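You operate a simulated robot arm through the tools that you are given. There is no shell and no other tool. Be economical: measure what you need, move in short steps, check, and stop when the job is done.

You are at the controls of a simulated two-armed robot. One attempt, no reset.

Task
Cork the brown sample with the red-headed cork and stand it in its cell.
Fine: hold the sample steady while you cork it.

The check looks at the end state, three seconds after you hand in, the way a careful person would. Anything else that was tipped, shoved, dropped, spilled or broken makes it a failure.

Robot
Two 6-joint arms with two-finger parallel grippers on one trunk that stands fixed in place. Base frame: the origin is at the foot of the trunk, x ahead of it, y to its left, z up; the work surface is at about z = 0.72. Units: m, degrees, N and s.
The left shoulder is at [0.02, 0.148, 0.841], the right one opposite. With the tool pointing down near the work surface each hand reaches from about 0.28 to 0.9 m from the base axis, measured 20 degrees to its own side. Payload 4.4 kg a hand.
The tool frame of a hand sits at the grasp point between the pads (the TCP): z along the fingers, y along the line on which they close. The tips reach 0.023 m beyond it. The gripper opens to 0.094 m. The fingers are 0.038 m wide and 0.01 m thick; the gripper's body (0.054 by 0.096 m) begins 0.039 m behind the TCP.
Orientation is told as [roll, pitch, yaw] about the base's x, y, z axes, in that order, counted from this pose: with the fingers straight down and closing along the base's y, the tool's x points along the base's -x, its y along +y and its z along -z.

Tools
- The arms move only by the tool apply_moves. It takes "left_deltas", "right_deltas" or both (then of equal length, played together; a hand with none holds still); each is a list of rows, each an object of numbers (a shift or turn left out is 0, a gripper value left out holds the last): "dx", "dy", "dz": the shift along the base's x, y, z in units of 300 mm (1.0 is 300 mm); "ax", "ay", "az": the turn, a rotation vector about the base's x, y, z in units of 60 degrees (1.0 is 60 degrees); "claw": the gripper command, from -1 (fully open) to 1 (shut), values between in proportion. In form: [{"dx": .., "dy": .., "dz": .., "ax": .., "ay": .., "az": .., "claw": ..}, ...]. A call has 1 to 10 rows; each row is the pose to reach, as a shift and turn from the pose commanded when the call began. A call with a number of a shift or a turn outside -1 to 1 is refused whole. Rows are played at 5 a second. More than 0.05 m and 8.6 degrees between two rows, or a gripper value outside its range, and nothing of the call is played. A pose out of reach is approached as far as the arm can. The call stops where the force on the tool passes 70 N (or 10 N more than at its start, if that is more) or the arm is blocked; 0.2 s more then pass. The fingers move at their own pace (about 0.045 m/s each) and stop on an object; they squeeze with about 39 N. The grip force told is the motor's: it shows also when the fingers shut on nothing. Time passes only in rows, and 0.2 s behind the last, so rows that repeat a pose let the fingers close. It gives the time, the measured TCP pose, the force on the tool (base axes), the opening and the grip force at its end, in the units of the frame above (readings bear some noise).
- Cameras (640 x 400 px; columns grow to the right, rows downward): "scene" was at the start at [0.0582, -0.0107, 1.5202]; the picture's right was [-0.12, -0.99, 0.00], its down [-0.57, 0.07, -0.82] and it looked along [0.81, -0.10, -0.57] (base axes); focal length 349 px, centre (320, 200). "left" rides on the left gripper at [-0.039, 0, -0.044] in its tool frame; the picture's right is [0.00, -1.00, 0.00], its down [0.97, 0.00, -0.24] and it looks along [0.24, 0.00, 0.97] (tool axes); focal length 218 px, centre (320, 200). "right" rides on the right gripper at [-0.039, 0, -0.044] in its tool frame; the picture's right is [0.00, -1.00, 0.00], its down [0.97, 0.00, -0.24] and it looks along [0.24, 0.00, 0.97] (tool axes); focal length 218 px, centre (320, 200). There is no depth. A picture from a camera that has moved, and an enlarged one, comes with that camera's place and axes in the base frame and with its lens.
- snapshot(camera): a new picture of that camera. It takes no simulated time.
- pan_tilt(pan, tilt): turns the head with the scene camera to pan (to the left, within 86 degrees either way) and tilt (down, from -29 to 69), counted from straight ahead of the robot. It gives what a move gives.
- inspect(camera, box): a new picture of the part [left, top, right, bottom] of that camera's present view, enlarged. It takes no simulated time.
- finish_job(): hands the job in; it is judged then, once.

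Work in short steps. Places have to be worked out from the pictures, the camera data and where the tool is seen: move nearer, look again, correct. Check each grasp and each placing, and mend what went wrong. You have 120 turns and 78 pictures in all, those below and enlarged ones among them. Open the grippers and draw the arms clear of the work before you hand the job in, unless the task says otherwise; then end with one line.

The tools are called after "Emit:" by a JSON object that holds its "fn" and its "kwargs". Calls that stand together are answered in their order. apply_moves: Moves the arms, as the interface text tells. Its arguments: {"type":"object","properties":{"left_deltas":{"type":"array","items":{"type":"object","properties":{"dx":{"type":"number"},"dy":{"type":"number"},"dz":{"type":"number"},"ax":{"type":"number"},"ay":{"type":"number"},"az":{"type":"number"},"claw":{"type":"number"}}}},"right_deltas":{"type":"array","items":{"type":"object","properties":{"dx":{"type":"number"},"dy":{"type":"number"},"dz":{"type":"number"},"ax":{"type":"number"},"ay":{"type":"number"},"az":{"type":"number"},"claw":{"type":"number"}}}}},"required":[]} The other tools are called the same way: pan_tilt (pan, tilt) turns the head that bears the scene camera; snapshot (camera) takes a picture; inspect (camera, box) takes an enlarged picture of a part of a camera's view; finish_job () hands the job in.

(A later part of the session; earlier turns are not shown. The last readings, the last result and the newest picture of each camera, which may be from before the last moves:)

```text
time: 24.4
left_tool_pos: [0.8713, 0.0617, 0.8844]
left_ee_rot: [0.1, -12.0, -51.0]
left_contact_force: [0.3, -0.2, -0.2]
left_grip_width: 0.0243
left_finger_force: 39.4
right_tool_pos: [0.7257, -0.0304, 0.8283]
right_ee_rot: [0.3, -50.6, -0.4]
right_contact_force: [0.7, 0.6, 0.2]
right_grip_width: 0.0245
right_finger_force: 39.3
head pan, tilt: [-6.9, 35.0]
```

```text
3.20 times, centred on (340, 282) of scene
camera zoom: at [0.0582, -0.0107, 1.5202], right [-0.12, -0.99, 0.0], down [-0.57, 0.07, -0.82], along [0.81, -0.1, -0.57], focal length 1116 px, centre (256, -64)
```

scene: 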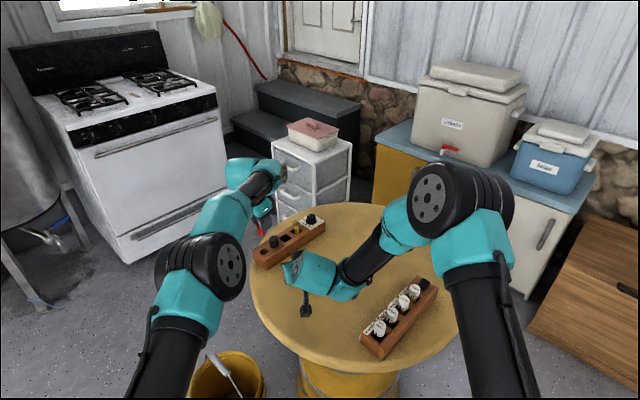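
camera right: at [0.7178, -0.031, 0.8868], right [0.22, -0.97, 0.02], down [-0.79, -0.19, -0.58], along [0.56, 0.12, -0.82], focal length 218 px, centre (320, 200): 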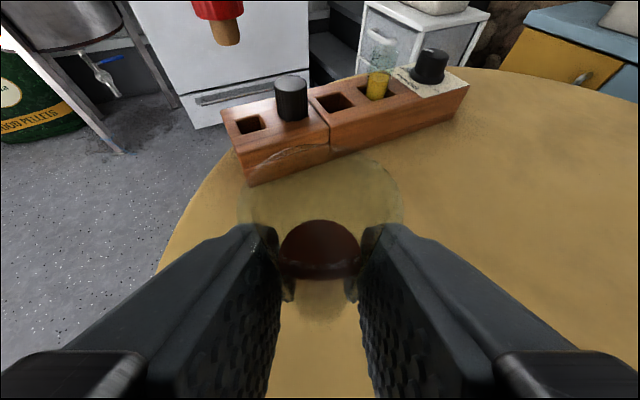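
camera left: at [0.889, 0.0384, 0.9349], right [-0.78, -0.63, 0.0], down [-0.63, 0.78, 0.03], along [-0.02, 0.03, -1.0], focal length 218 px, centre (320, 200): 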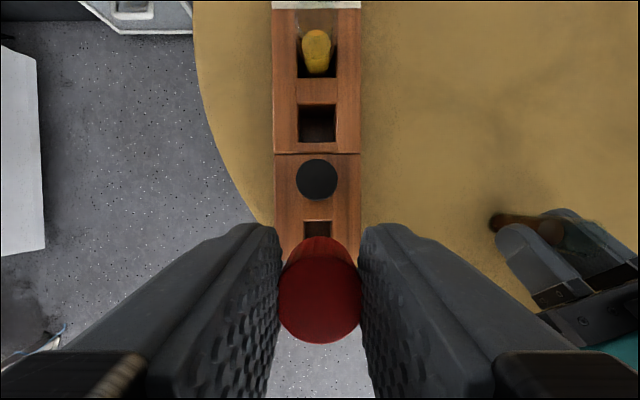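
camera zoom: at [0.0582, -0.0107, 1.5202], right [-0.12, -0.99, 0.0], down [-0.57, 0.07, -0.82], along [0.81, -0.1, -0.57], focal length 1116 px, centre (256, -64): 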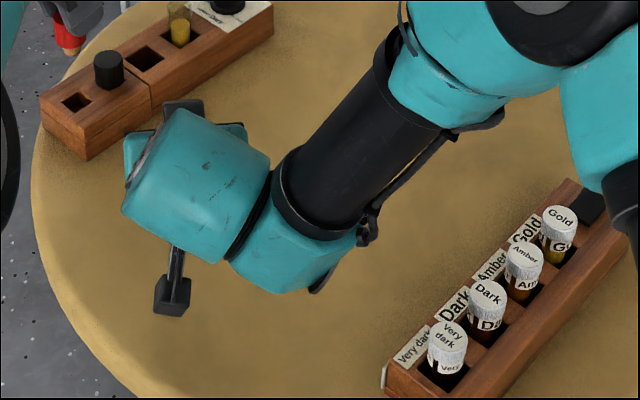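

The right wrist is clear of the bottles and there is now room for the left arm. I set the vial back down on the table at this yaw, still gripped, so the push of corking is supported.

Emit:
{"fn": "apply_moves", "kwargs": {"right_deltas": [{"dz": -0.08, "ay": 0.01}, {"dz": -0.16, "ay": 0.01}, {"dz": -0.2, "ay": 0.01}, {"dz": -0.222, "ay": 0.01}, {"dz": -0.222, "ay": 0.01}]}}

Emit:
{"fn": "apply_moves", "kwargs": {"left_deltas": [{"az": 0.12, "dz": 0.1}, {"az": 0.24, "dz": 0.15, "dx": -0.06, "dy": -0.05}, {"az": 0.36, "dz": 0.15, "dx": -0.14, "dy": -0.1}, {"az": 0.48, "dz": 0.15, "dx": -0.22, "dy": -0.15}, {"az": 0.6, "dz": 0.15, "dx": -0.3, "dy": -0.2}, {"az": 0.72, "dz": 0.15, "dx": -0.36, "dy": -0.24}, {"az": 0.84, "dz": 0.15, "dx": -0.4, "dy": -0.28}, {"az": 0.84, "dz": 0.15, "dx": -0.4, "dy": -0.28}]}}

Emit:
{"fn": "snapshot", "kwargs": {"camera": "left"}}

Emit:
{"fn": "snapshot", "kwargs": {"camera": "scene"}}

```text
time: 25.6
left_tool_pos: [0.8718, 0.0624, 0.8846]
left_ee_rot: [0.0, -12.0, -50.9]
left_contact_force: [-0.5, -1.7, 0.8]
left_grip_width: 0.0244
left_finger_force: 39.5
right_tool_pos: [0.7257, -0.0311, 0.763]
right_ee_rot: [0.3, -50.0, -0.3]
right_contact_force: [0.5, 0.5, -0.6]
right_grip_width: 0.0247
right_finger_force: 39.3
head pan, tilt: [-6.9, 35.0]
```

```text
time: 27.4
left_tool_pos: [0.7519, -0.0227, 0.9295]
left_ee_rot: [0.0, -12.0, -0.6]
left_contact_force: [0.8, -0.5, 0.0]
left_grip_width: 0.0246
left_finger_force: 38.8
right_tool_pos: [0.7259, -0.0322, 0.7613]
right_ee_rot: [0.3, -50.0, -0.3]
right_contact_force: [-0.3, -1.1, -0.7]
right_grip_width: 0.0248
right_finger_force: 39.0
head pan, tilt: [-6.9, 35.0]
```

```text
37 pictures are left
camera left: at [0.7801, -0.0235, 0.9805], right [-0.01, -1.0, 0.0], down [-1.0, 0.01, 0.03], along [-0.03, 0.0, -1.0], focal length 218 px, centre (320, 200)
```

left: 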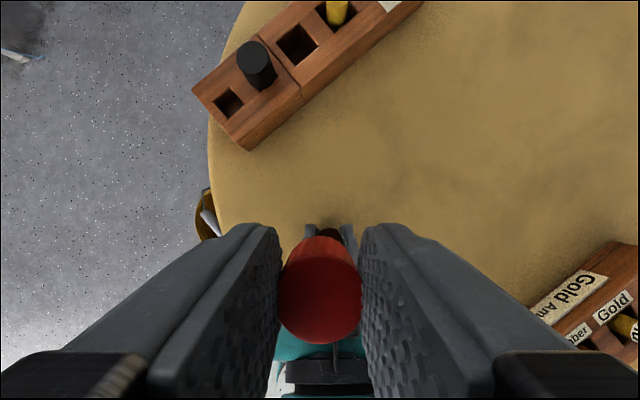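

```text
36 pictures are left
```

scene: 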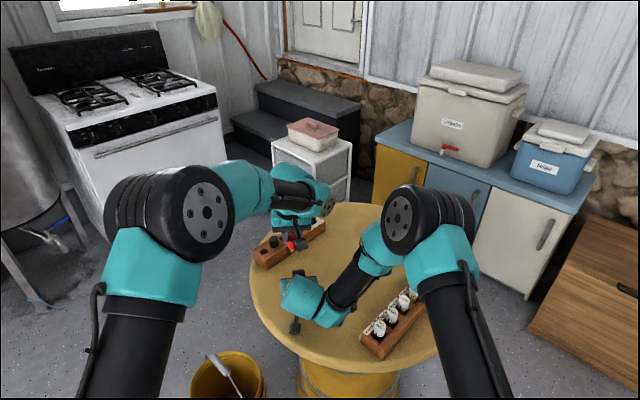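

The left hand is near the vial with the cork. I check the vial's rim from the right camera and the cork's uprightness from the scene camera.

Emit:
{"fn": "snapshot", "kwargs": {"camera": "right"}}

Emit:
{"fn": "inspect", "kwargs": {"camera": "scene", "box": [265, 215, 329, 255]}}

Emit:
{"fn": "inspect", "kwargs": {"camera": "left", "box": [270, 200, 370, 263]}}

```text
35 pictures are left
camera right: at [0.7169, -0.0307, 0.8198], right [0.0, -1.0, 0.0], down [-0.81, 0.0, -0.59], along [0.59, 0.0, -0.81], focal length 218 px, centre (320, 200)
```

right: 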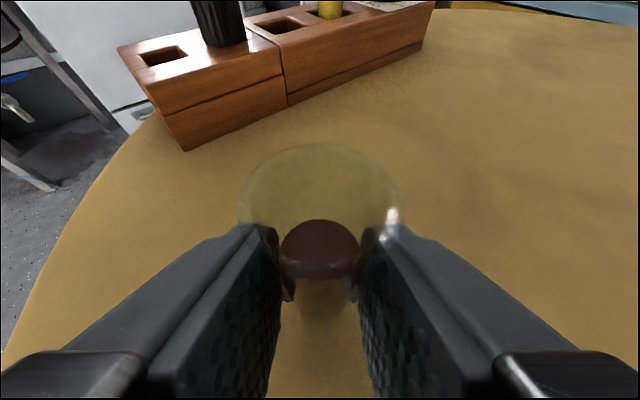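

```text
10.00 times, centred on (297, 235) of scene
camera zoom: at [0.0582, -0.0107, 1.5202], right [-0.12, -0.99, 0.0], down [-0.57, 0.07, -0.82], along [0.81, -0.1, -0.57], focal length 3489 px, centre (550, -150)
```

zoom: 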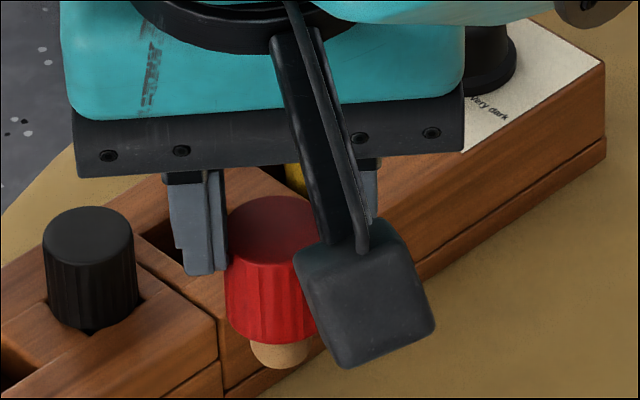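

```text
6.35 times, centred on (320, 232) of left
camera zoom: at [0.7801, -0.0235, 0.9805], right [-0.01, -1.0, 0.0], down [-1.0, 0.01, 0.03], along [-0.03, 0.0, -1.0], focal length 1386 px, centre (320, -0)
```

zoom: 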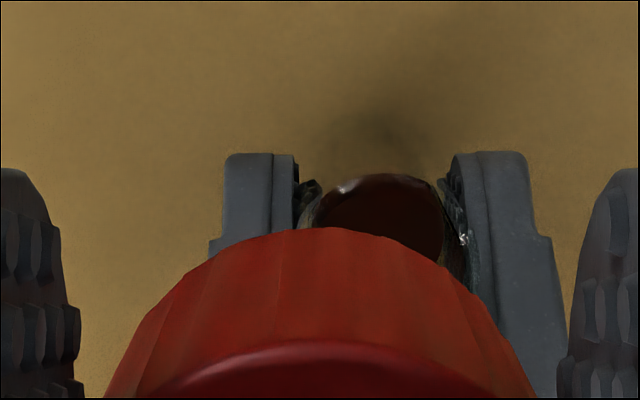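

Each gripper carries a box on a stalk behind the palm, and at this yaw the left one would hit the right hand. I first regrip the vial nearer the right fingertips for more headroom: open slightly, back off 8 mm, close.

Emit:
{"fn": "apply_moves", "kwargs": {"right_deltas": [{"claw": 0.4}, {"claw": 0.3}, {"claw": 0.2}, {"claw": 0.2}, {"claw": 0.2, "dx": -0.013}, {"claw": 0.2, "dx": -0.027}, {"claw": 0.4, "dx": -0.027}, {"claw": 0.6, "dx": -0.027}, {"claw": 0.6, "dx": -0.027}, {"claw": 0.6, "dx": -0.027}]}}

Emit:
{"fn": "apply_moves", "kwargs": {"left_deltas": [{"az": -0.14, "dz": 0.03}, {"az": -0.28, "dz": 0.1}, {"az": -0.42, "dz": 0.1}, {"az": -0.56, "dz": 0.1}, {"az": -0.7, "dz": 0.1}, {"az": -0.84, "dz": 0.1}, {"az": -0.98, "dz": 0.1}]}}

Emit:
{"fn": "snapshot", "kwargs": {"camera": "right"}}

Emit:
{"fn": "snapshot", "kwargs": {"camera": "scene"}}

```text
time: 29.6
left_tool_pos: [0.752, -0.0227, 0.9303]
left_ee_rot: [-0.1, -12.0, -0.5]
left_contact_force: [0.9, 0.1, -1.0]
left_grip_width: 0.0246
left_finger_force: 38.9
right_tool_pos: [0.7174, -0.031, 0.7627]
right_ee_rot: [0.2, -50.0, -0.4]
right_contact_force: [0.0, -0.6, 2.2]
right_grip_width: 0.0241
right_finger_force: 39.3
head pan, tilt: [-6.9, 35.0]
```

```text
time: 31.2
left_tool_pos: [0.7509, -0.0215, 0.9598]
left_ee_rot: [0.0, -12.0, -59.6]
left_contact_force: [-0.2, -0.1, 0.3]
left_grip_width: 0.0246
left_finger_force: 39.2
right_tool_pos: [0.7185, -0.0325, 0.7624]
right_ee_rot: [0.2, -50.1, -0.4]
right_contact_force: [0.4, -1.0, 5.0]
right_grip_width: 0.024
right_finger_force: 39.5
head pan, tilt: [-6.9, 35.0]
```

```text
32 pictures are left
camera right: at [0.7089, -0.0304, 0.8199], right [0.0, -1.0, 0.0], down [-0.81, 0.0, -0.59], along [0.59, 0.0, -0.81], focal length 218 px, centre (320, 200)
```

right: 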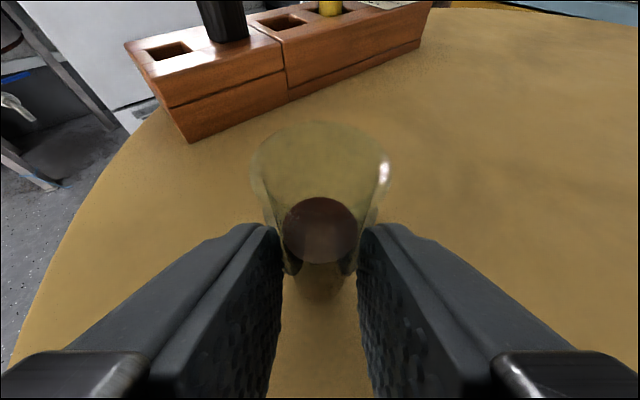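

```text
31 pictures are left
```

scene: 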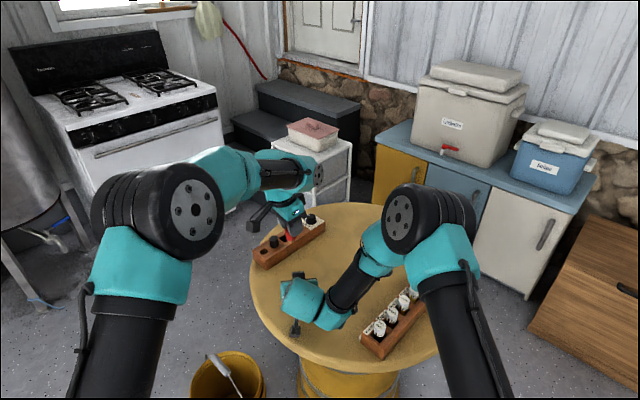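

The vial is regripped with its rim at (0.735, -0.031). I keep turning the left hand towards yaw ≈ -178° so its stalk box faces away from the right hand.

Emit:
{"fn": "apply_moves", "kwargs": {"left_deltas": [{"az": -0.14}, {"az": -0.28}, {"az": -0.42}, {"az": -0.56}, {"az": -0.7}, {"az": -0.84}, {"az": -0.98}, {"az": -0.98}]}}

Emit:
{"fn": "apply_moves", "kwargs": {"left_deltas": [{"az": -0.14}, {"az": -0.28}, {"az": -0.42}, {"az": -0.56}, {"az": -0.7}, {"az": -0.84}, {"az": -0.98}, {"az": -1.0}]}}

Emit:
{"fn": "snapshot", "kwargs": {"camera": "left"}}

Emit:
{"fn": "snapshot", "kwargs": {"camera": "scene"}}

```text
time: 33.0
left_tool_pos: [0.7514, -0.0217, 0.9598]
left_ee_rot: [0.0, -12.0, -118.4]
left_contact_force: [0.7, 0.0, 1.2]
left_grip_width: 0.0245
left_finger_force: 39.5
right_tool_pos: [0.7181, -0.0316, 0.7625]
right_ee_rot: [0.3, -50.1, -0.4]
right_contact_force: [0.6, 0.2, 4.7]
right_grip_width: 0.0244
right_finger_force: 39.1
head pan, tilt: [-6.9, 35.0]
```

```text
time: 34.8
left_tool_pos: [0.7505, -0.0217, 0.9608]
left_ee_rot: [0.0, -12.0, -178.5]
left_contact_force: [0.8, 0.0, 0.2]
left_grip_width: 0.0248
left_finger_force: 38.8
right_tool_pos: [0.7177, -0.0317, 0.7623]
right_ee_rot: [0.3, -50.1, -0.3]
right_contact_force: [0.2, 0.9, 5.3]
right_grip_width: 0.0241
right_finger_force: 38.4
head pan, tilt: [-6.9, 35.0]
```

```text
30 pictures are left
camera left: at [0.7217, -0.0239, 1.0101], right [-0.03, 1.0, 0.0], down [1.0, 0.03, 0.03], along [0.03, 0.0, -1.0], focal length 218 px, centre (320, 200)
```

left: 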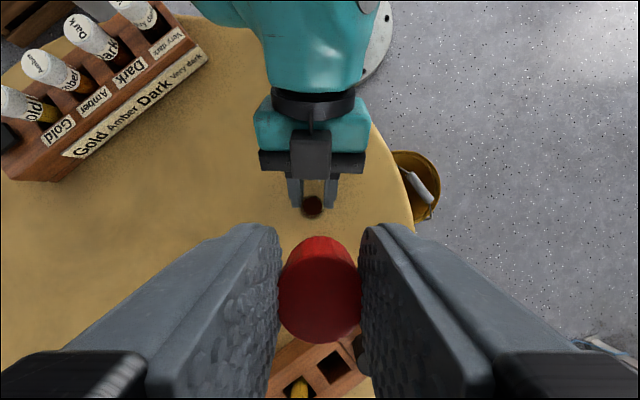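

```text
29 pictures are left
```

scene: 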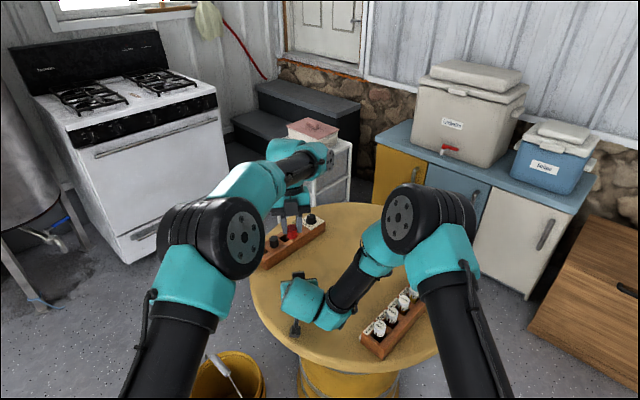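

The turn worked: the left camera sees the vial ahead with the box facing away. I align the cork over the vial and go down to z≈0.87, stem still above the rim.

Emit:
{"fn": "apply_moves", "kwargs": {"left_deltas": [{"dx": -0.043, "dy": -0.0275, "dz": -0.08}, {"dx": -0.043, "dy": -0.0275, "dz": -0.18}, {"dx": -0.043, "dy": -0.0275, "dz": -0.27}, {"dx": -0.043, "dy": -0.0275, "dz": -0.3}, {"dx": -0.043, "dy": -0.0275, "dz": -0.3}]}}

Emit:
{"fn": "inspect", "kwargs": {"camera": "left", "box": [240, 140, 400, 300]}}

Emit:
{"fn": "snapshot", "kwargs": {"camera": "right"}}

Emit:
{"fn": "inspect", "kwargs": {"camera": "scene", "box": [270, 215, 350, 305]}}

```text
time: 36.0
left_tool_pos: [0.7395, -0.0311, 0.8686]
left_ee_rot: [0.0, -12.0, -178.2]
left_contact_force: [-0.7, -0.1, -0.2]
left_grip_width: 0.0248
left_finger_force: 39.4
right_tool_pos: [0.7174, -0.0314, 0.7632]
right_ee_rot: [0.3, -49.9, -0.3]
right_contact_force: [-0.6, 0.6, 4.0]
right_grip_width: 0.024
right_finger_force: 39.3
head pan, tilt: [-6.9, 35.0]
```

```text
2.50 times, centred on (320, 220) of left
camera zoom: at [0.7095, -0.0323, 0.92], right [-0.03, 1.0, 0.0], down [1.0, 0.03, 0.03], along [0.03, 0.0, -1.0], focal length 546 px, centre (320, 150)
```

zoom: 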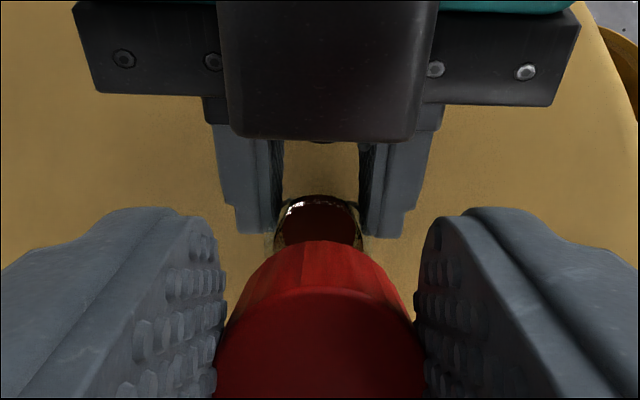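

```text
27 pictures are left
camera right: at [0.7088, -0.0304, 0.8198], right [0.0, -1.0, 0.0], down [-0.81, 0.0, -0.59], along [0.59, 0.0, -0.81], focal length 218 px, centre (320, 200)
```

right: 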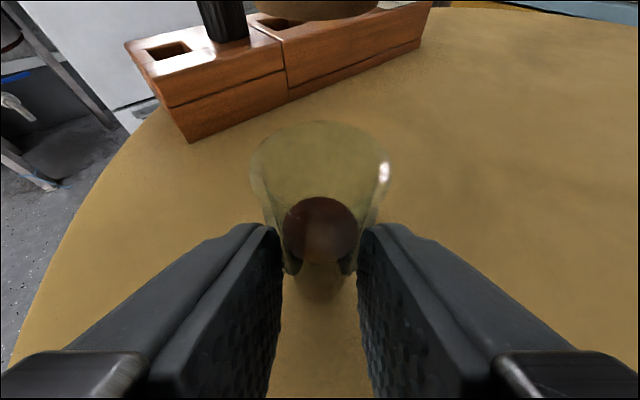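

```text
4.44 times, centred on (310, 260) of scene
camera zoom: at [0.0582, -0.0107, 1.5202], right [-0.12, -0.99, 0.0], down [-0.57, 0.07, -0.82], along [0.81, -0.1, -0.57], focal length 1551 px, centre (364, -67)
```

zoom: 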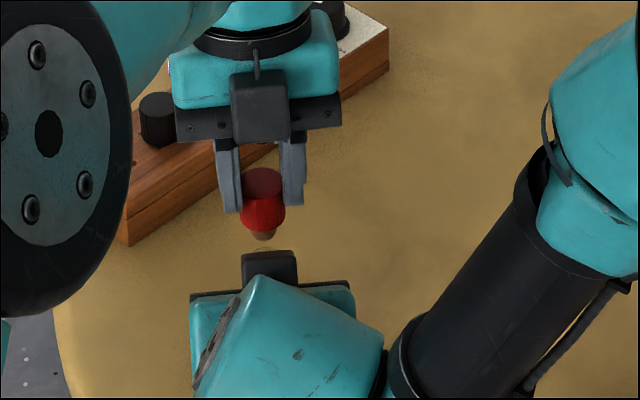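

The right camera sees the stem tip just above the vial, aligned in y to under 1 mm. I go down 18 mm to bring the tip to the rim level and check x there.

Emit:
{"fn": "apply_moves", "kwargs": {"left_deltas": [{"dz": -0.03, "dx": -0.003}, {"dz": -0.06, "dx": -0.003}, {"dz": -0.06, "dx": -0.003}]}}

Emit:
{"fn": "snapshot", "kwargs": {"camera": "right"}}

Emit:
{"fn": "inspect", "kwargs": {"camera": "left", "box": [240, 140, 400, 300]}}

```text
time: 36.8
left_tool_pos: [0.7384, -0.03, 0.8512]
left_ee_rot: [0.0, -12.0, -178.2]
left_contact_force: [0.3, -0.3, 0.1]
left_grip_width: 0.0244
left_finger_force: 38.8
right_tool_pos: [0.7164, -0.0305, 0.7618]
right_ee_rot: [0.3, -50.0, -0.3]
right_contact_force: [-0.7, 1.8, 2.9]
right_grip_width: 0.0246
right_finger_force: 38.9
head pan, tilt: [-6.9, 35.0]
```

```text
25 pictures are left
camera right: at [0.7088, -0.0304, 0.8198], right [0.0, -1.0, 0.0], down [-0.81, 0.0, -0.59], along [0.59, 0.0, -0.81], focal length 218 px, centre (320, 200)
```

right: 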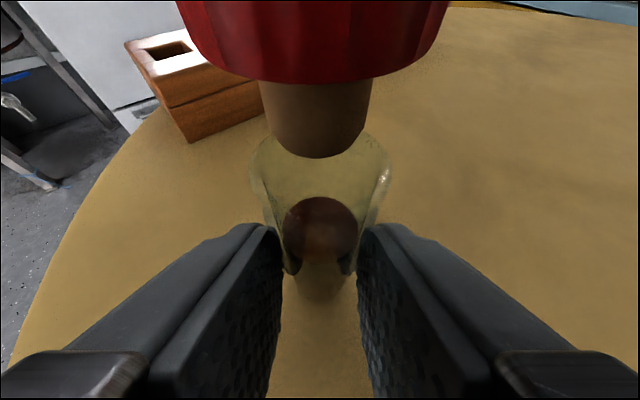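

```text
2.50 times, centred on (320, 220) of left
camera zoom: at [0.7087, -0.0321, 0.9024], right [-0.03, 1.0, 0.0], down [1.0, 0.03, 0.03], along [0.03, 0.0, -1.0], focal length 546 px, centre (320, 150)
```

zoom: 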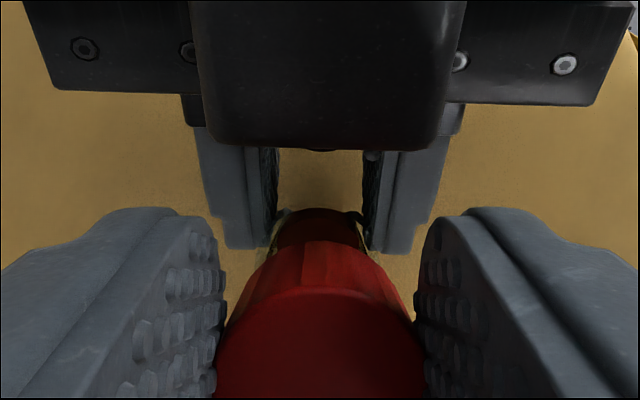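

The stem tip is right at rim level, but it appears about 6 mm too far in +x relative to the vial. I rise 4 mm, shift -6 mm in x and look again.

Emit:
{"fn": "apply_moves", "kwargs": {"left_deltas": [{"dz": 0.013}, {"dz": 0.013, "dx": -0.01}, {"dz": 0.013, "dx": -0.02}, {"dz": 0.013, "dx": -0.02}]}}

Emit:
{"fn": "snapshot", "kwargs": {"camera": "right"}}

```text
time: 37.8
left_tool_pos: [0.7326, -0.0304, 0.8552]
left_ee_rot: [0.0, -12.0, -178.2]
left_contact_force: [-0.3, 0.3, 0.3]
left_grip_width: 0.0245
left_finger_force: 38.4
right_tool_pos: [0.7168, -0.0309, 0.7614]
right_ee_rot: [0.1, -50.0, -0.4]
right_contact_force: [-0.8, 1.3, 1.4]
right_grip_width: 0.0243
right_finger_force: 39.1
head pan, tilt: [-6.9, 35.0]
```

```text
23 pictures are left
camera right: at [0.7088, -0.0305, 0.8198], right [0.0, -1.0, 0.0], down [-0.81, 0.0, -0.59], along [0.59, 0.0, -0.81], focal length 218 px, centre (320, 200)
```

right: 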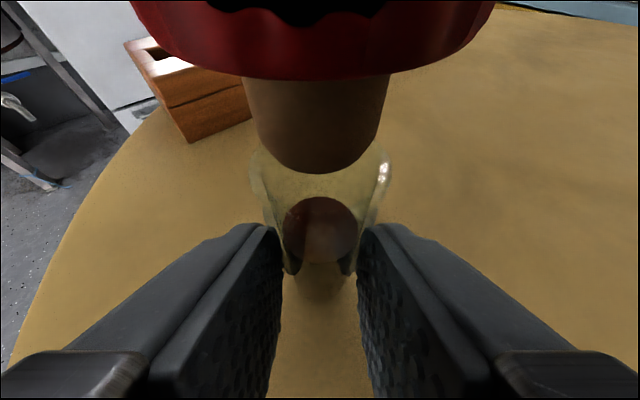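

Cross-checking with the scene camera (tip about 50 mm below the TCP), the earlier alignment was actually right and this view is foreshortened. I shift back +5 mm in x and lower the tip to rim level.

Emit:
{"fn": "apply_moves", "kwargs": {"left_deltas": [{"dx": 0.017}, {"dx": 0.017, "dz": -0.02}, {"dx": 0.017, "dz": -0.033}, {"dx": 0.017, "dz": -0.033}]}}

Emit:
{"fn": "snapshot", "kwargs": {"camera": "right"}}

Emit:
{"fn": "inspect", "kwargs": {"camera": "scene", "box": [280, 235, 328, 275]}}

```text
time: 38.8
left_tool_pos: [0.7365, -0.0301, 0.846]
left_ee_rot: [0.0, -11.9, -178.2]
left_contact_force: [-1.3, 0.2, 4.6]
left_grip_width: 0.0247
left_finger_force: 39.1
right_tool_pos: [0.7184, -0.0315, 0.7609]
right_ee_rot: [0.4, -50.0, -0.4]
right_contact_force: [1.2, 0.5, -0.8]
right_grip_width: 0.0244
right_finger_force: 38.5
head pan, tilt: [-6.9, 35.0]
```

```text
22 pictures are left
camera right: at [0.7088, -0.0305, 0.8197], right [0.0, -1.0, 0.0], down [-0.81, 0.0, -0.59], along [0.59, 0.0, -0.81], focal length 218 px, centre (320, 200)
```

right: 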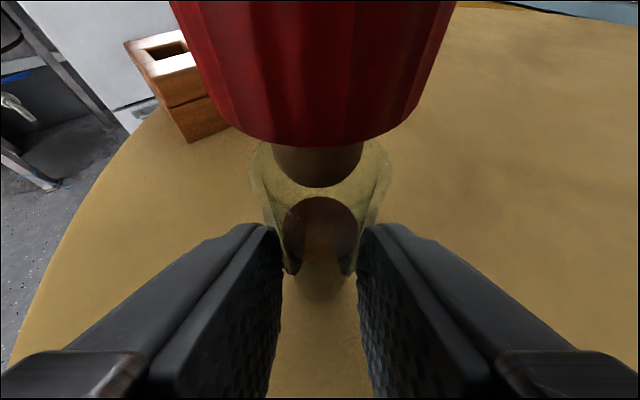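

```text
10.00 times, centred on (304, 255) of scene
camera zoom: at [0.0581, -0.0107, 1.5202], right [-0.12, -0.99, 0.0], down [-0.57, 0.07, -0.82], along [0.81, -0.1, -0.57], focal length 3489 px, centre (480, -350)
```

zoom: 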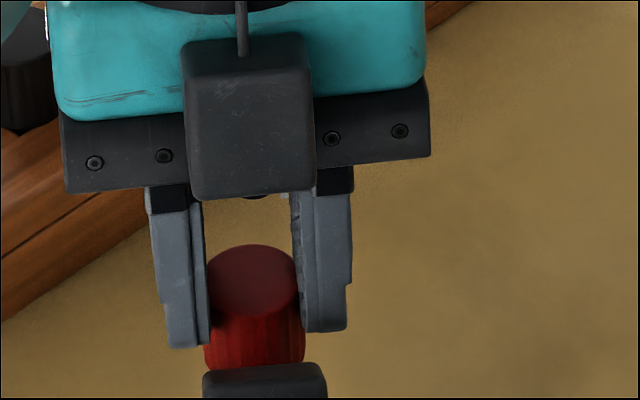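

The stem tip is at the rim plane, within about 1.5 mm of centre, with a light 4.6 N contact. I nudge 1 mm in -x and press down a few millimetres, watching force.

Emit:
{"fn": "apply_moves", "kwargs": {"left_deltas": [{"dx": -0.004, "dz": 0.0}, {"dx": -0.004, "dz": -0.01}, {"dx": -0.004, "dz": -0.02}, {"dx": -0.004, "dz": -0.02}]}}

Emit:
{"fn": "snapshot", "kwargs": {"camera": "right"}}

```text
time: 39.8
left_tool_pos: [0.7354, -0.03, 0.8389]
left_ee_rot: [0.0, -12.0, -178.2]
left_contact_force: [-0.3, 0.2, 0.2]
left_grip_width: 0.0247
left_finger_force: 38.4
right_tool_pos: [0.7181, -0.0306, 0.7616]
right_ee_rot: [0.3, -50.0, -0.3]
right_contact_force: [0.4, 0.3, -0.2]
right_grip_width: 0.0245
right_finger_force: 38.3
head pan, tilt: [-6.9, 35.0]
```

```text
20 pictures are left
camera right: at [0.709, -0.0306, 0.8198], right [0.0, -1.0, 0.0], down [-0.81, 0.0, -0.59], along [0.59, 0.0, -0.81], focal length 218 px, centre (320, 200)
```

right: 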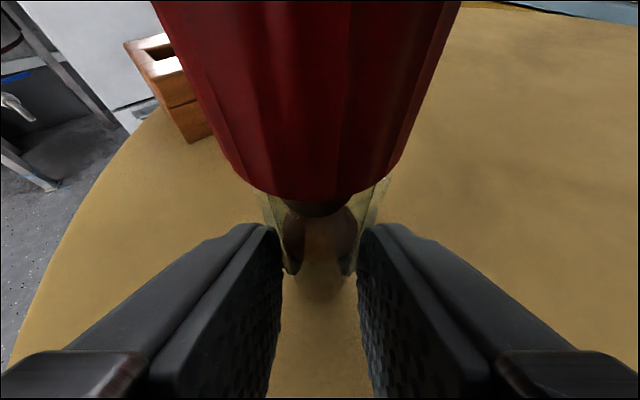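

The stem has entered freely with no force. I continue down until the head seats on the rim.

Emit:
{"fn": "apply_moves", "kwargs": {"left_deltas": [{"dz": -0.01}, {"dz": -0.02}, {"dz": -0.027}, {"dz": -0.034}, {"dz": -0.034}]}}

Emit:
{"fn": "snapshot", "kwargs": {"camera": "right"}}

```text
time: 41.0
left_tool_pos: [0.7369, -0.0305, 0.8314]
left_ee_rot: [0.2, -11.8, -178.3]
left_contact_force: [-6.9, -1.8, 35.9]
left_grip_width: 0.0251
left_finger_force: 39.7
right_tool_pos: [0.7171, -0.0318, 0.7633]
right_ee_rot: [0.3, -50.0, -0.4]
right_contact_force: [13.3, 2.3, -12.4]
right_grip_width: 0.0246
right_finger_force: 39.2
head pan, tilt: [-6.9, 35.0]
```

```text
19 pictures are left
camera right: at [0.7087, -0.0305, 0.8196], right [0.0, -1.0, 0.0], down [-0.81, 0.0, -0.59], along [0.59, 0.0, -0.81], focal length 218 px, centre (320, 200)
```

right: 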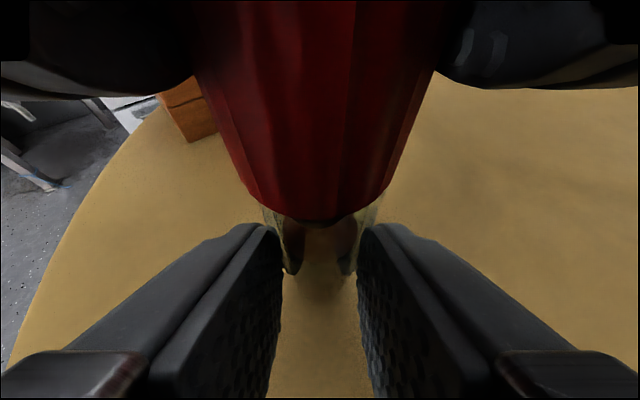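

The force rose to 36 N, and the head's lower edge computes to z≈0.796, at the rim. I zoom in to see whether any gap remains.

Emit:
{"fn": "inspect", "kwargs": {"camera": "right", "box": [240, 170, 400, 280]}}

```text
3.64 times, centred on (320, 225) of right
camera zoom: at [0.7087, -0.0305, 0.8196], right [0.0, -1.0, 0.0], down [-0.81, 0.0, -0.59], along [0.59, 0.0, -0.81], focal length 794 px, centre (320, 109)
```

zoom: 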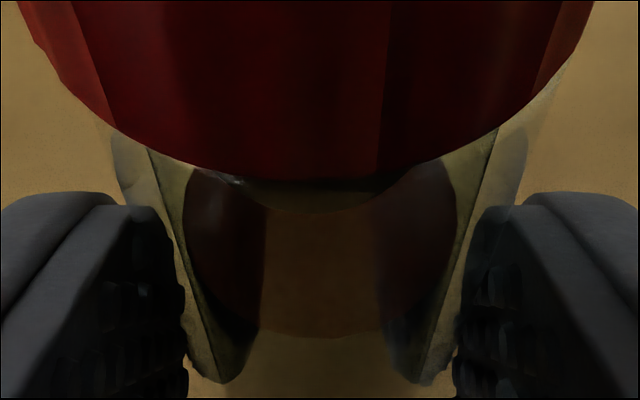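

It looks almost flush. I press about 1.5 mm more to make sure it is seated.

Emit:
{"fn": "apply_moves", "kwargs": {"left_deltas": [{"dz": -0.003}, {"dz": -0.006}, {"dz": -0.006}]}}

Emit:
{"fn": "inspect", "kwargs": {"camera": "right", "box": [240, 170, 400, 280]}}

```text
time: 41.8
left_tool_pos: [0.7356, -0.0307, 0.8274]
left_ee_rot: [0.0, -11.8, -178.2]
left_contact_force: [3.6, -2.5, 35.5]
left_grip_width: 0.0251
left_finger_force: 38.8
right_tool_pos: [0.7161, -0.0308, 0.7612]
right_ee_rot: [0.4, -50.0, -0.4]
right_contact_force: [-1.2, 0.5, -8.6]
right_grip_width: 0.0243
right_finger_force: 39.4
head pan, tilt: [-6.9, 35.0]
```

```text
3.64 times, centred on (320, 225) of right
camera zoom: at [0.7082, -0.0304, 0.8196], right [0.0, -1.0, 0.0], down [-0.81, 0.0, -0.59], along [0.59, 0.0, -0.81], focal length 794 px, centre (320, 109)
```

zoom: 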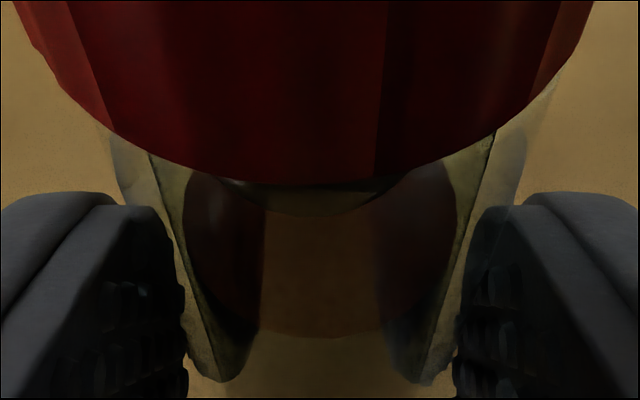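

The head no longer moves while the force stays, so it is seated. I open the left gripper and rise straight up.

Emit:
{"fn": "apply_moves", "kwargs": {"left_deltas": [{"claw": 0.3, "dz": 0.006}, {"claw": 0.0, "dz": 0.006}, {"claw": -0.2, "dz": 0.006}, {"claw": -0.2, "dz": 0.006}, {"claw": -0.2, "dz": 0.08}, {"claw": -0.2, "dz": 0.2}, {"claw": -0.2, "dz": 0.33}, {"claw": -0.2, "dz": 0.4}]}}

Emit:
{"fn": "snapshot", "kwargs": {"camera": "left"}}

Emit:
{"fn": "inspect", "kwargs": {"camera": "right", "box": [160, 0, 480, 280]}}

```text
time: 43.6
left_tool_pos: [0.737, -0.0306, 0.949]
left_ee_rot: [0.0, -12.1, -178.3]
left_contact_force: [0.0, -0.1, 0.7]
left_grip_width: 0.0563
left_finger_force: 0.0
right_tool_pos: [0.7175, -0.0312, 0.7622]
right_ee_rot: [0.2, -50.0, -0.3]
right_contact_force: [1.1, 0.2, 1.9]
right_grip_width: 0.0245
right_finger_force: 38.7
head pan, tilt: [-6.9, 35.0]
```

```text
16 pictures are left
camera left: at [0.7063, -0.0324, 0.999], right [-0.03, 1.0, 0.0], down [1.0, 0.03, 0.03], along [0.03, 0.0, -1.0], focal length 218 px, centre (320, 200)
```

left: 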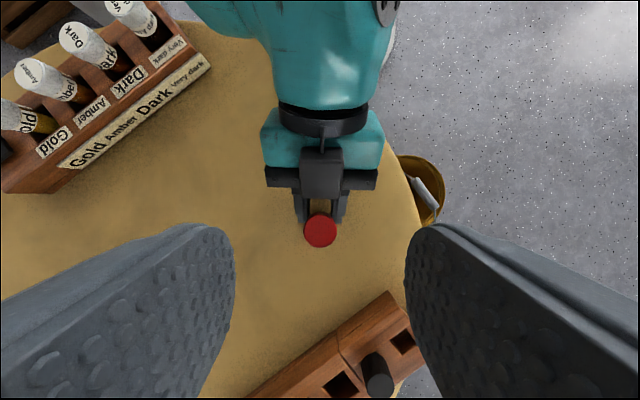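

```text
1.43 times, centred on (320, 140) of right
camera zoom: at [0.7089, -0.0304, 0.8198], right [0.0, -1.0, 0.0], down [-0.81, 0.0, -0.59], along [0.59, 0.0, -0.81], focal length 312 px, centre (320, 286)
```

zoom: 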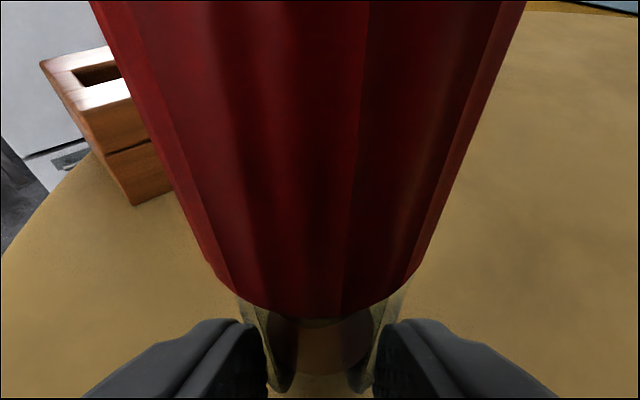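

The cork stands in the vial by itself. Now the right hand opens, backs out along its tool axis and moves up and away.

Emit:
{"fn": "apply_moves", "kwargs": {"right_deltas": [{"claw": 0.3}, {"claw": 0.0}, {"claw": -0.3}, {"claw": -0.3}, {"claw": -0.3, "dx": -0.04, "dz": 0.034}, {"claw": -0.3, "dx": -0.12, "dz": 0.1}, {"claw": -0.3, "dx": -0.22, "dz": 0.185}, {"claw": -0.3, "dx": -0.32, "dz": 0.27}, {"claw": -0.3, "dx": -0.4, "dz": 0.4}, {"claw": -0.3, "dx": -0.45, "dz": 0.55}]}}

Emit:
{"fn": "apply_moves", "kwargs": {"right_deltas": [{"dy": -0.14, "dz": 0.05}, {"dy": -0.28, "dz": 0.1}, {"dy": -0.42, "dz": 0.15}, {"dy": -0.56, "dz": 0.2}, {"dy": -0.7, "dz": 0.2}]}}

Emit:
{"fn": "inspect", "kwargs": {"camera": "scene", "box": [250, 215, 430, 350]}}

```text
time: 45.8
left_tool_pos: [0.7362, -0.0309, 0.9485]
left_ee_rot: [0.0, -11.9, -178.2]
left_contact_force: [0.3, 0.1, 0.4]
left_grip_width: 0.0564
left_finger_force: 0.1
right_tool_pos: [0.5807, -0.0329, 0.9275]
right_ee_rot: [0.3, -50.0, -0.3]
right_contact_force: [-0.3, 0.3, 0.1]
right_grip_width: 0.0611
right_finger_force: 0.0
head pan, tilt: [-6.9, 35.0]
```

```text
time: 47.0
left_tool_pos: [0.7359, -0.0317, 0.949]
left_ee_rot: [-0.1, -12.0, -178.2]
left_contact_force: [0.2, -1.0, -0.4]
left_grip_width: 0.0565
left_finger_force: 0.1
right_tool_pos: [0.5874, -0.2332, 0.9938]
right_ee_rot: [-0.2, -49.7, -0.3]
right_contact_force: [0.9, 0.3, -0.9]
right_grip_width: 0.0612
right_finger_force: 0.2
right hand out of reach, approached as far as the arm can: row 5
head pan, tilt: [-6.9, 35.0]
```

```text
2.96 times, centred on (340, 282) of scene
camera zoom: at [0.0583, -0.0107, 1.5202], right [-0.12, -0.99, 0.0], down [-0.57, 0.07, -0.82], along [0.81, -0.1, -0.57], focal length 1034 px, centre (261, -44)
```

zoom: 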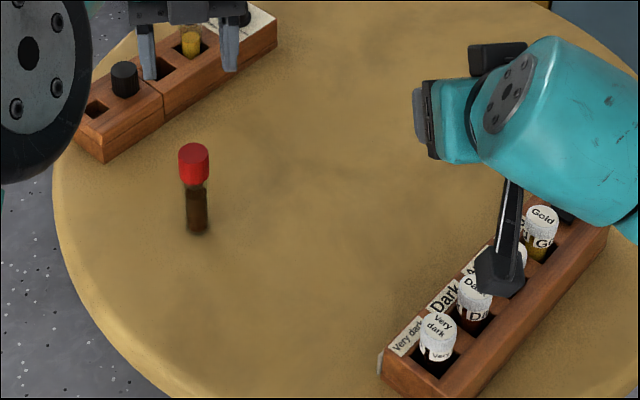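

The brown sample is corked and standing free. I turn the left hand back to yaw -51° to prepare for the carry.

Emit:
{"fn": "apply_moves", "kwargs": {"left_deltas": [{"az": 0.14}, {"az": 0.28}, {"az": 0.42}, {"az": 0.56}, {"az": 0.7}, {"az": 0.84}, {"az": 0.98}]}}

Emit:
{"fn": "apply_moves", "kwargs": {"left_deltas": [{"az": 0.14}, {"az": 0.28}, {"az": 0.42}, {"az": 0.56}, {"az": 0.7}, {"az": 0.84}, {"az": 0.98}, {"az": 1.0}]}}

Emit:
{"fn": "apply_moves", "kwargs": {"left_deltas": [{"az": 0.12}, {"az": 0.12, "ax": -0.1, "ay": -0.08}, {"az": 0.12, "ax": -0.2, "ay": -0.16}, {"az": 0.12, "ax": -0.298, "ay": -0.241}, {"az": 0.12, "ax": -0.298, "ay": -0.241}]}}

```text
time: 48.6
left_tool_pos: [0.7361, -0.0303, 0.9461]
left_ee_rot: [0.0, -12.0, -119.2]
left_contact_force: [0.0, -0.2, 0.2]
left_grip_width: 0.0564
left_finger_force: 0.2
right_tool_pos: [0.5864, -0.2326, 0.9945]
right_ee_rot: [-0.3, -49.6, -0.3]
right_contact_force: [-0.9, -0.2, -0.4]
right_grip_width: 0.0612
right_finger_force: 0.2
head pan, tilt: [-6.9, 35.0]
```

```text
time: 50.4
left_tool_pos: [0.7349, -0.0305, 0.9474]
left_ee_rot: [0.0, -11.9, -59.2]
left_contact_force: [-0.4, 0.6, -0.9]
left_grip_width: 0.0564
left_finger_force: 0.1
right_tool_pos: [0.5864, -0.2319, 0.9941]
right_ee_rot: [-0.3, -49.6, -0.4]
right_contact_force: [0.2, -0.1, 0.7]
right_grip_width: 0.0611
right_finger_force: 0.1
head pan, tilt: [-6.9, 35.0]
```

```text
time: 51.6
left_tool_pos: [0.7354, -0.0315, 0.9478]
left_ee_rot: [2.3, -35.0, -53.2]
left_contact_force: [0.9, -0.7, 0.2]
left_grip_width: 0.0563
left_finger_force: 0.0
right_tool_pos: [0.5862, -0.2323, 0.993]
right_ee_rot: [-0.2, -49.6, -0.4]
right_contact_force: [-0.8, -0.3, 0.5]
right_grip_width: 0.0611
right_finger_force: 0.1
head pan, tilt: [-6.9, 35.0]
```

A small roll (2.3°) crept in, so I correct it, and I make a dry run above the cell to be sure this lean reaches.

Emit:
{"fn": "apply_moves", "kwargs": {"left_deltas": [{"ax": -0.0188, "ay": 0.0251, "az": 0.0147}, {"dx": 0.12, "dy": 0.02, "ax": -0.0188, "ay": 0.0251, "az": 0.0147}, {"dx": 0.25, "dy": 0.04, "ax": -0.0188, "ay": 0.0251, "az": 0.0147}, {"dx": 0.38, "dy": 0.06, "dz": -0.05, "ax": -0.0188, "ay": 0.0251, "az": 0.0147}, {"dx": 0.5, "dy": 0.08, "dz": -0.1, "ax": -0.0188, "ay": 0.0251, "az": 0.0147}, {"dx": 0.622, "dy": 0.098, "dz": -0.15, "ax": -0.0188, "ay": 0.0251, "az": 0.0147}, {"dx": 0.622, "dy": 0.098, "dz": -0.15, "ax": -0.0188, "ay": 0.0251, "az": 0.0147}]}}

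Emit:
{"fn": "snapshot", "kwargs": {"camera": "left"}}

```text
time: 53.2
left_tool_pos: [0.9167, 0.0009, 0.9027]
left_ee_rot: [0.0, -34.8, -50.9]
left_contact_force: [0.6, -0.1, 1.4]
left_grip_width: 0.0563
left_finger_force: 0.0
left hand out of reach, approached as far as the arm can: row 6, 7
right_tool_pos: [0.5864, -0.232, 0.9952]
right_ee_rot: [-0.3, -49.6, -0.4]
right_contact_force: [0.7, -0.9, 0.4]
right_grip_width: 0.0614
right_finger_force: 0.1
head pan, tilt: [-6.9, 35.0]
```

```text
13 pictures are left
camera left: at [0.9199, -0.0058, 0.96], right [-0.78, -0.63, 0.0], down [-0.59, 0.72, -0.36], along [0.22, -0.28, -0.93], focal length 218 px, centre (320, 200)
```

left: 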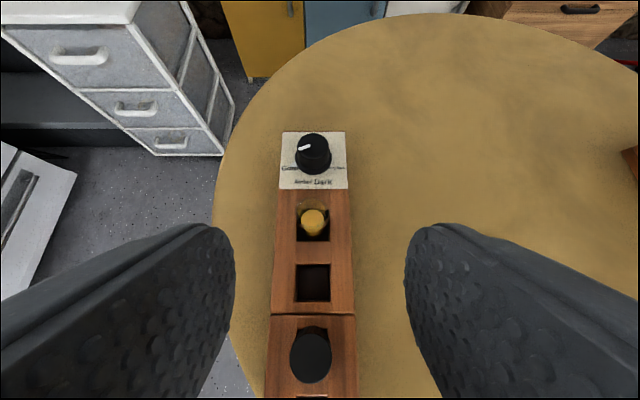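

The lean falls 8 mm short of the cell at (0.924, -0.003). I add 7° of lean and retry, slightly lower.

Emit:
{"fn": "apply_moves", "kwargs": {"left_deltas": [{"ax": -0.0907, "ay": -0.0735}, {"ax": -0.0907, "ay": -0.0735, "dx": 0.024, "dy": -0.014, "dz": -0.05}, {"ax": -0.0907, "ay": -0.0735, "dx": 0.024, "dy": -0.014, "dz": -0.05}]}}

Emit:
{"fn": "snapshot", "kwargs": {"camera": "left"}}

```text
time: 54.0
left_tool_pos: [0.9232, -0.005, 0.8874]
left_ee_rot: [-0.1, -42.0, -50.9]
left_contact_force: [0.0, -0.1, -0.6]
left_grip_width: 0.0566
left_finger_force: 0.1
right_tool_pos: [0.5864, -0.2317, 0.9946]
right_ee_rot: [-0.3, -49.6, -0.4]
right_contact_force: [0.3, 0.0, 0.5]
right_grip_width: 0.0613
right_finger_force: 0.2
head pan, tilt: [-6.9, 35.0]
```

```text
12 pictures are left
camera left: at [0.9228, -0.0052, 0.9449], right [-0.78, -0.63, 0.0], down [-0.56, 0.69, -0.47], along [0.3, -0.36, -0.88], focal length 218 px, centre (320, 200)
```

left: 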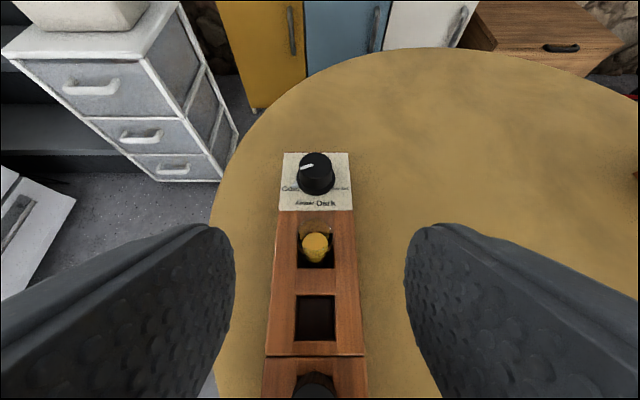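

It reaches now, and the cell centre is confirmed at about (0.9237, -0.002). I return above the corked vial with this same orientation.

Emit:
{"fn": "apply_moves", "kwargs": {"left_deltas": [{"dz": 0.13}, {"dx": -0.13, "dy": -0.018, "dz": 0.13}, {"dx": -0.26, "dy": -0.036, "dz": 0.13}, {"dx": -0.39, "dy": -0.054, "dz": 0.13}, {"dx": -0.52, "dy": -0.072, "dz": 0.08}, {"dx": -0.627, "dy": -0.087, "dz": 0.0}, {"dx": -0.627, "dy": -0.087, "dz": 0.0}]}}

Emit:
{"fn": "snapshot", "kwargs": {"camera": "left"}}

```text
time: 55.6
left_tool_pos: [0.735, -0.0312, 0.8879]
left_ee_rot: [0.0, -41.8, -50.9]
left_contact_force: [0.7, 0.7, -0.4]
left_grip_width: 0.0563
left_finger_force: 0.1
right_tool_pos: [0.5857, -0.232, 0.9946]
right_ee_rot: [-0.3, -49.7, -0.4]
right_contact_force: [1.5, -0.3, 0.0]
right_grip_width: 0.0611
right_finger_force: 0.2
head pan, tilt: [-6.9, 35.0]
```

```text
11 pictures are left
camera left: at [0.7343, -0.0308, 0.9459], right [-0.78, -0.63, 0.0], down [-0.56, 0.69, -0.47], along [0.3, -0.36, -0.88], focal length 218 px, centre (320, 200)
```

left: 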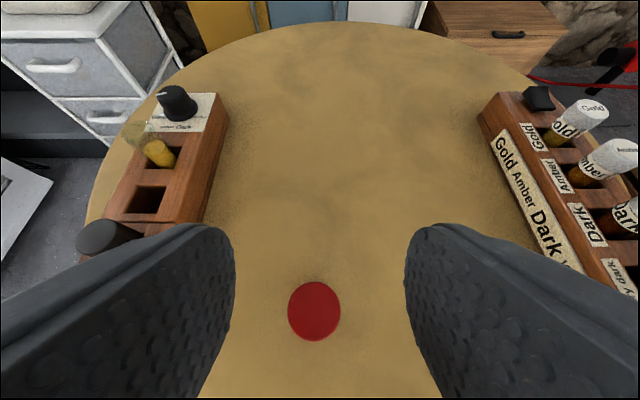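

The cork head appears about 3 mm off laterally; I correct that, go down to z≈0.803 around head and neck, and close.

Emit:
{"fn": "apply_moves", "kwargs": {"left_deltas": [{"dx": 0.009, "dy": 0.004, "dz": -0.1}, {"dx": 0.009, "dy": 0.004, "dz": -0.2}, {"dx": 0.009, "dy": 0.004, "dz": -0.283}, {"dx": 0.009, "dy": 0.004, "dz": -0.283}, {"dx": 0.009, "dy": 0.004, "dz": -0.283, "claw": 0.2}, {"dx": 0.009, "dy": 0.004, "dz": -0.283, "claw": 0.5}, {"dx": 0.009, "dy": 0.004, "dz": -0.283, "claw": 1}, {"dx": 0.009, "dy": 0.004, "dz": -0.283, "claw": 1}, {"dx": 0.009, "dy": 0.004, "dz": -0.283, "claw": 1}]}}

Emit:
{"fn": "apply_moves", "kwargs": {"left_deltas": [{"dz": 0.03}, {"dz": 0.06}, {"dz": 0.06}]}}

Emit:
{"fn": "inspect", "kwargs": {"camera": "scene", "box": [265, 220, 345, 300]}}

```text
time: 57.6
left_tool_pos: [0.7386, -0.03, 0.8019]
left_ee_rot: [-0.1, -41.8, -51.0]
left_contact_force: [-0.8, -0.2, -0.4]
left_grip_width: 0.0261
left_finger_force: 39.2
right_tool_pos: [0.5866, -0.2328, 0.9946]
right_ee_rot: [-0.2, -49.6, -0.4]
right_contact_force: [-0.3, -0.4, 0.1]
right_grip_width: 0.0616
right_finger_force: 0.0
head pan, tilt: [-6.9, 35.0]
```

```text
time: 58.4
left_tool_pos: [0.7383, -0.0297, 0.8203]
left_ee_rot: [-0.2, -41.8, -50.9]
left_contact_force: [0.0, -0.5, -1.1]
left_grip_width: 0.0262
left_finger_force: 39.0
right_tool_pos: [0.5869, -0.2327, 0.9939]
right_ee_rot: [-0.4, -49.5, -0.3]
right_contact_force: [0.0, -0.8, -0.6]
right_grip_width: 0.0611
right_finger_force: 0.1
head pan, tilt: [-6.9, 35.0]
```

```text
5.00 times, centred on (305, 260) of scene
camera zoom: at [0.0582, -0.0107, 1.5202], right [-0.12, -0.99, 0.0], down [-0.57, 0.07, -0.82], along [0.81, -0.1, -0.57], focal length 1744 px, centre (395, -100)
```

zoom: 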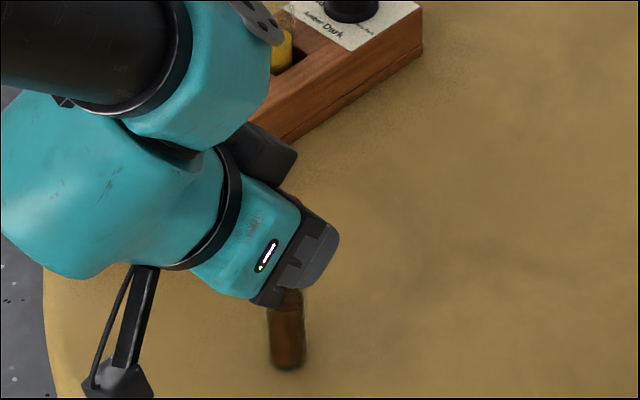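

The vial's bottom still computes to about z≈0.723, so it may not have risen with the hand. I look more closely before going on.

Emit:
{"fn": "inspect", "kwargs": {"camera": "scene", "box": [285, 255, 325, 305]}}

Emit:
{"fn": "snapshot", "kwargs": {"camera": "left"}}

```text
8.00 times, centred on (305, 280) of scene
camera zoom: at [0.0582, -0.0107, 1.5202], right [-0.12, -0.99, 0.0], down [-0.57, 0.07, -0.82], along [0.81, -0.1, -0.57], focal length 2791 px, centre (440, -440)
```

zoom: 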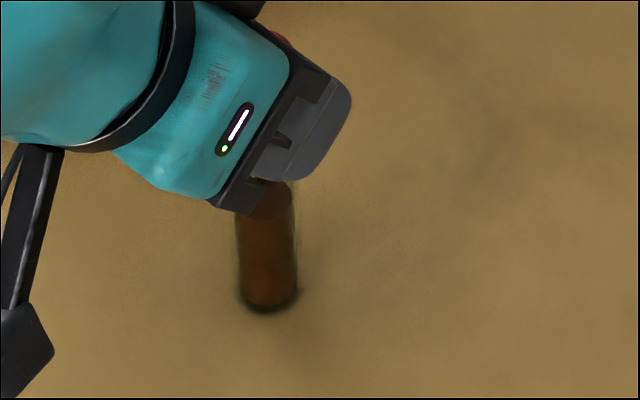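

```text
8 pictures are left
camera left: at [0.7376, -0.0298, 0.8781], right [-0.78, -0.63, 0.0], down [-0.56, 0.69, -0.47], along [0.29, -0.36, -0.88], focal length 218 px, centre (320, 200)
```

left: 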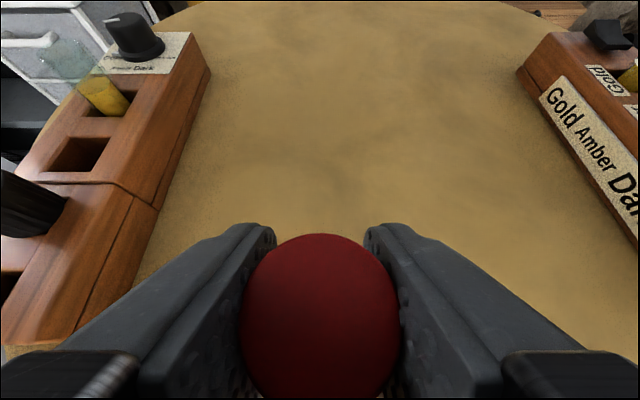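

The bottom is still on the table: the cork slid up with the hand, so the fit is loose and I must carry the sample by its glass. I lower the cork straight back in, then open and rise; the right hand moves farther away meanwhile.

Emit:
{"fn": "apply_moves", "kwargs": {"left_deltas": [{"dz": -0.03}, {"dz": -0.06}, {"dz": -0.064}, {"dz": -0.064}]}}

Emit:
{"fn": "apply_moves", "kwargs": {"right_deltas": [{"dz": 0.12, "dx": -0.06}, {"dz": 0.24, "dx": -0.12}, {"dz": 0.36, "dx": -0.18}, {"dz": 0.48, "dx": -0.24}]}}

```text
time: 59.4
left_tool_pos: [0.7397, -0.0303, 0.8023]
left_ee_rot: [0.0, -41.8, -50.8]
left_contact_force: [-2.5, -0.7, 12.4]
left_grip_width: 0.026
left_finger_force: 39.2
right_tool_pos: [0.585, -0.232, 0.9947]
right_ee_rot: [-0.3, -49.7, -0.4]
right_contact_force: [0.1, 0.4, -0.3]
right_grip_width: 0.0611
right_finger_force: 0.0
head pan, tilt: [-6.9, 35.0]
```

```text
time: 60.4
left_tool_pos: [0.7389, -0.0296, 0.8024]
left_ee_rot: [0.0, -41.9, -50.8]
left_contact_force: [-1.0, -1.0, 16.5]
left_grip_width: 0.0263
left_finger_force: 38.8
right_tool_pos: [0.5141, -0.2315, 1.1381]
right_ee_rot: [0.3, -50.0, -0.3]
right_contact_force: [-0.3, 0.0, -0.8]
right_grip_width: 0.0613
right_finger_force: 0.0
head pan, tilt: [-6.9, 35.0]
```

About 16 N shows the head is back on the rim. I press 1 mm more, then open and rise along the tool axis.

Emit:
{"fn": "apply_moves", "kwargs": {"left_deltas": [{"dz": -0.004}, {"dz": -0.004}, {"dz": 0.0, "claw": 0.3}, {"dz": 0.0, "claw": 0.0}, {"dz": 0.0, "claw": -0.3}, {"dz": 0.0, "claw": -0.3}, {"dz": 0.07, "claw": -0.3}, {"dz": 0.2, "claw": -0.3}, {"dz": 0.35, "claw": -0.3}, {"dz": 0.42, "claw": -0.3}]}}

Emit:
{"fn": "snapshot", "kwargs": {"camera": "left"}}

```text
time: 62.6
left_tool_pos: [0.7388, -0.0305, 0.9277]
left_ee_rot: [-0.2, -41.9, -50.8]
left_contact_force: [0.8, 0.8, 0.2]
left_grip_width: 0.0611
left_finger_force: 0.1
right_tool_pos: [0.5141, -0.2306, 1.1391]
right_ee_rot: [0.3, -50.0, -0.3]
right_contact_force: [0.3, 0.1, 0.2]
right_grip_width: 0.0613
right_finger_force: 0.1
head pan, tilt: [-6.9, 35.0]
```

```text
7 pictures are left
camera left: at [0.7376, -0.0301, 0.985], right [-0.78, -0.63, 0.0], down [-0.56, 0.69, -0.47], along [0.29, -0.36, -0.88], focal length 218 px, centre (320, 200)
```

left: 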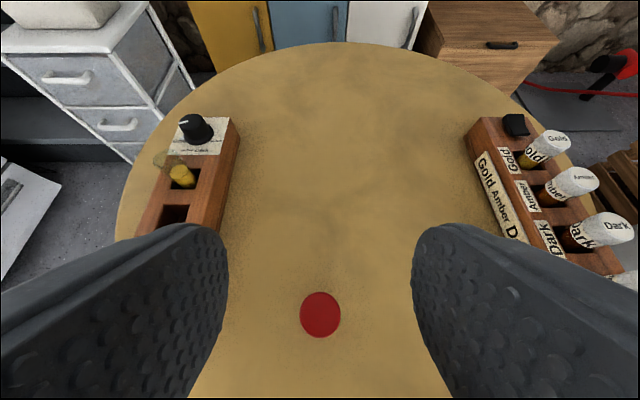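

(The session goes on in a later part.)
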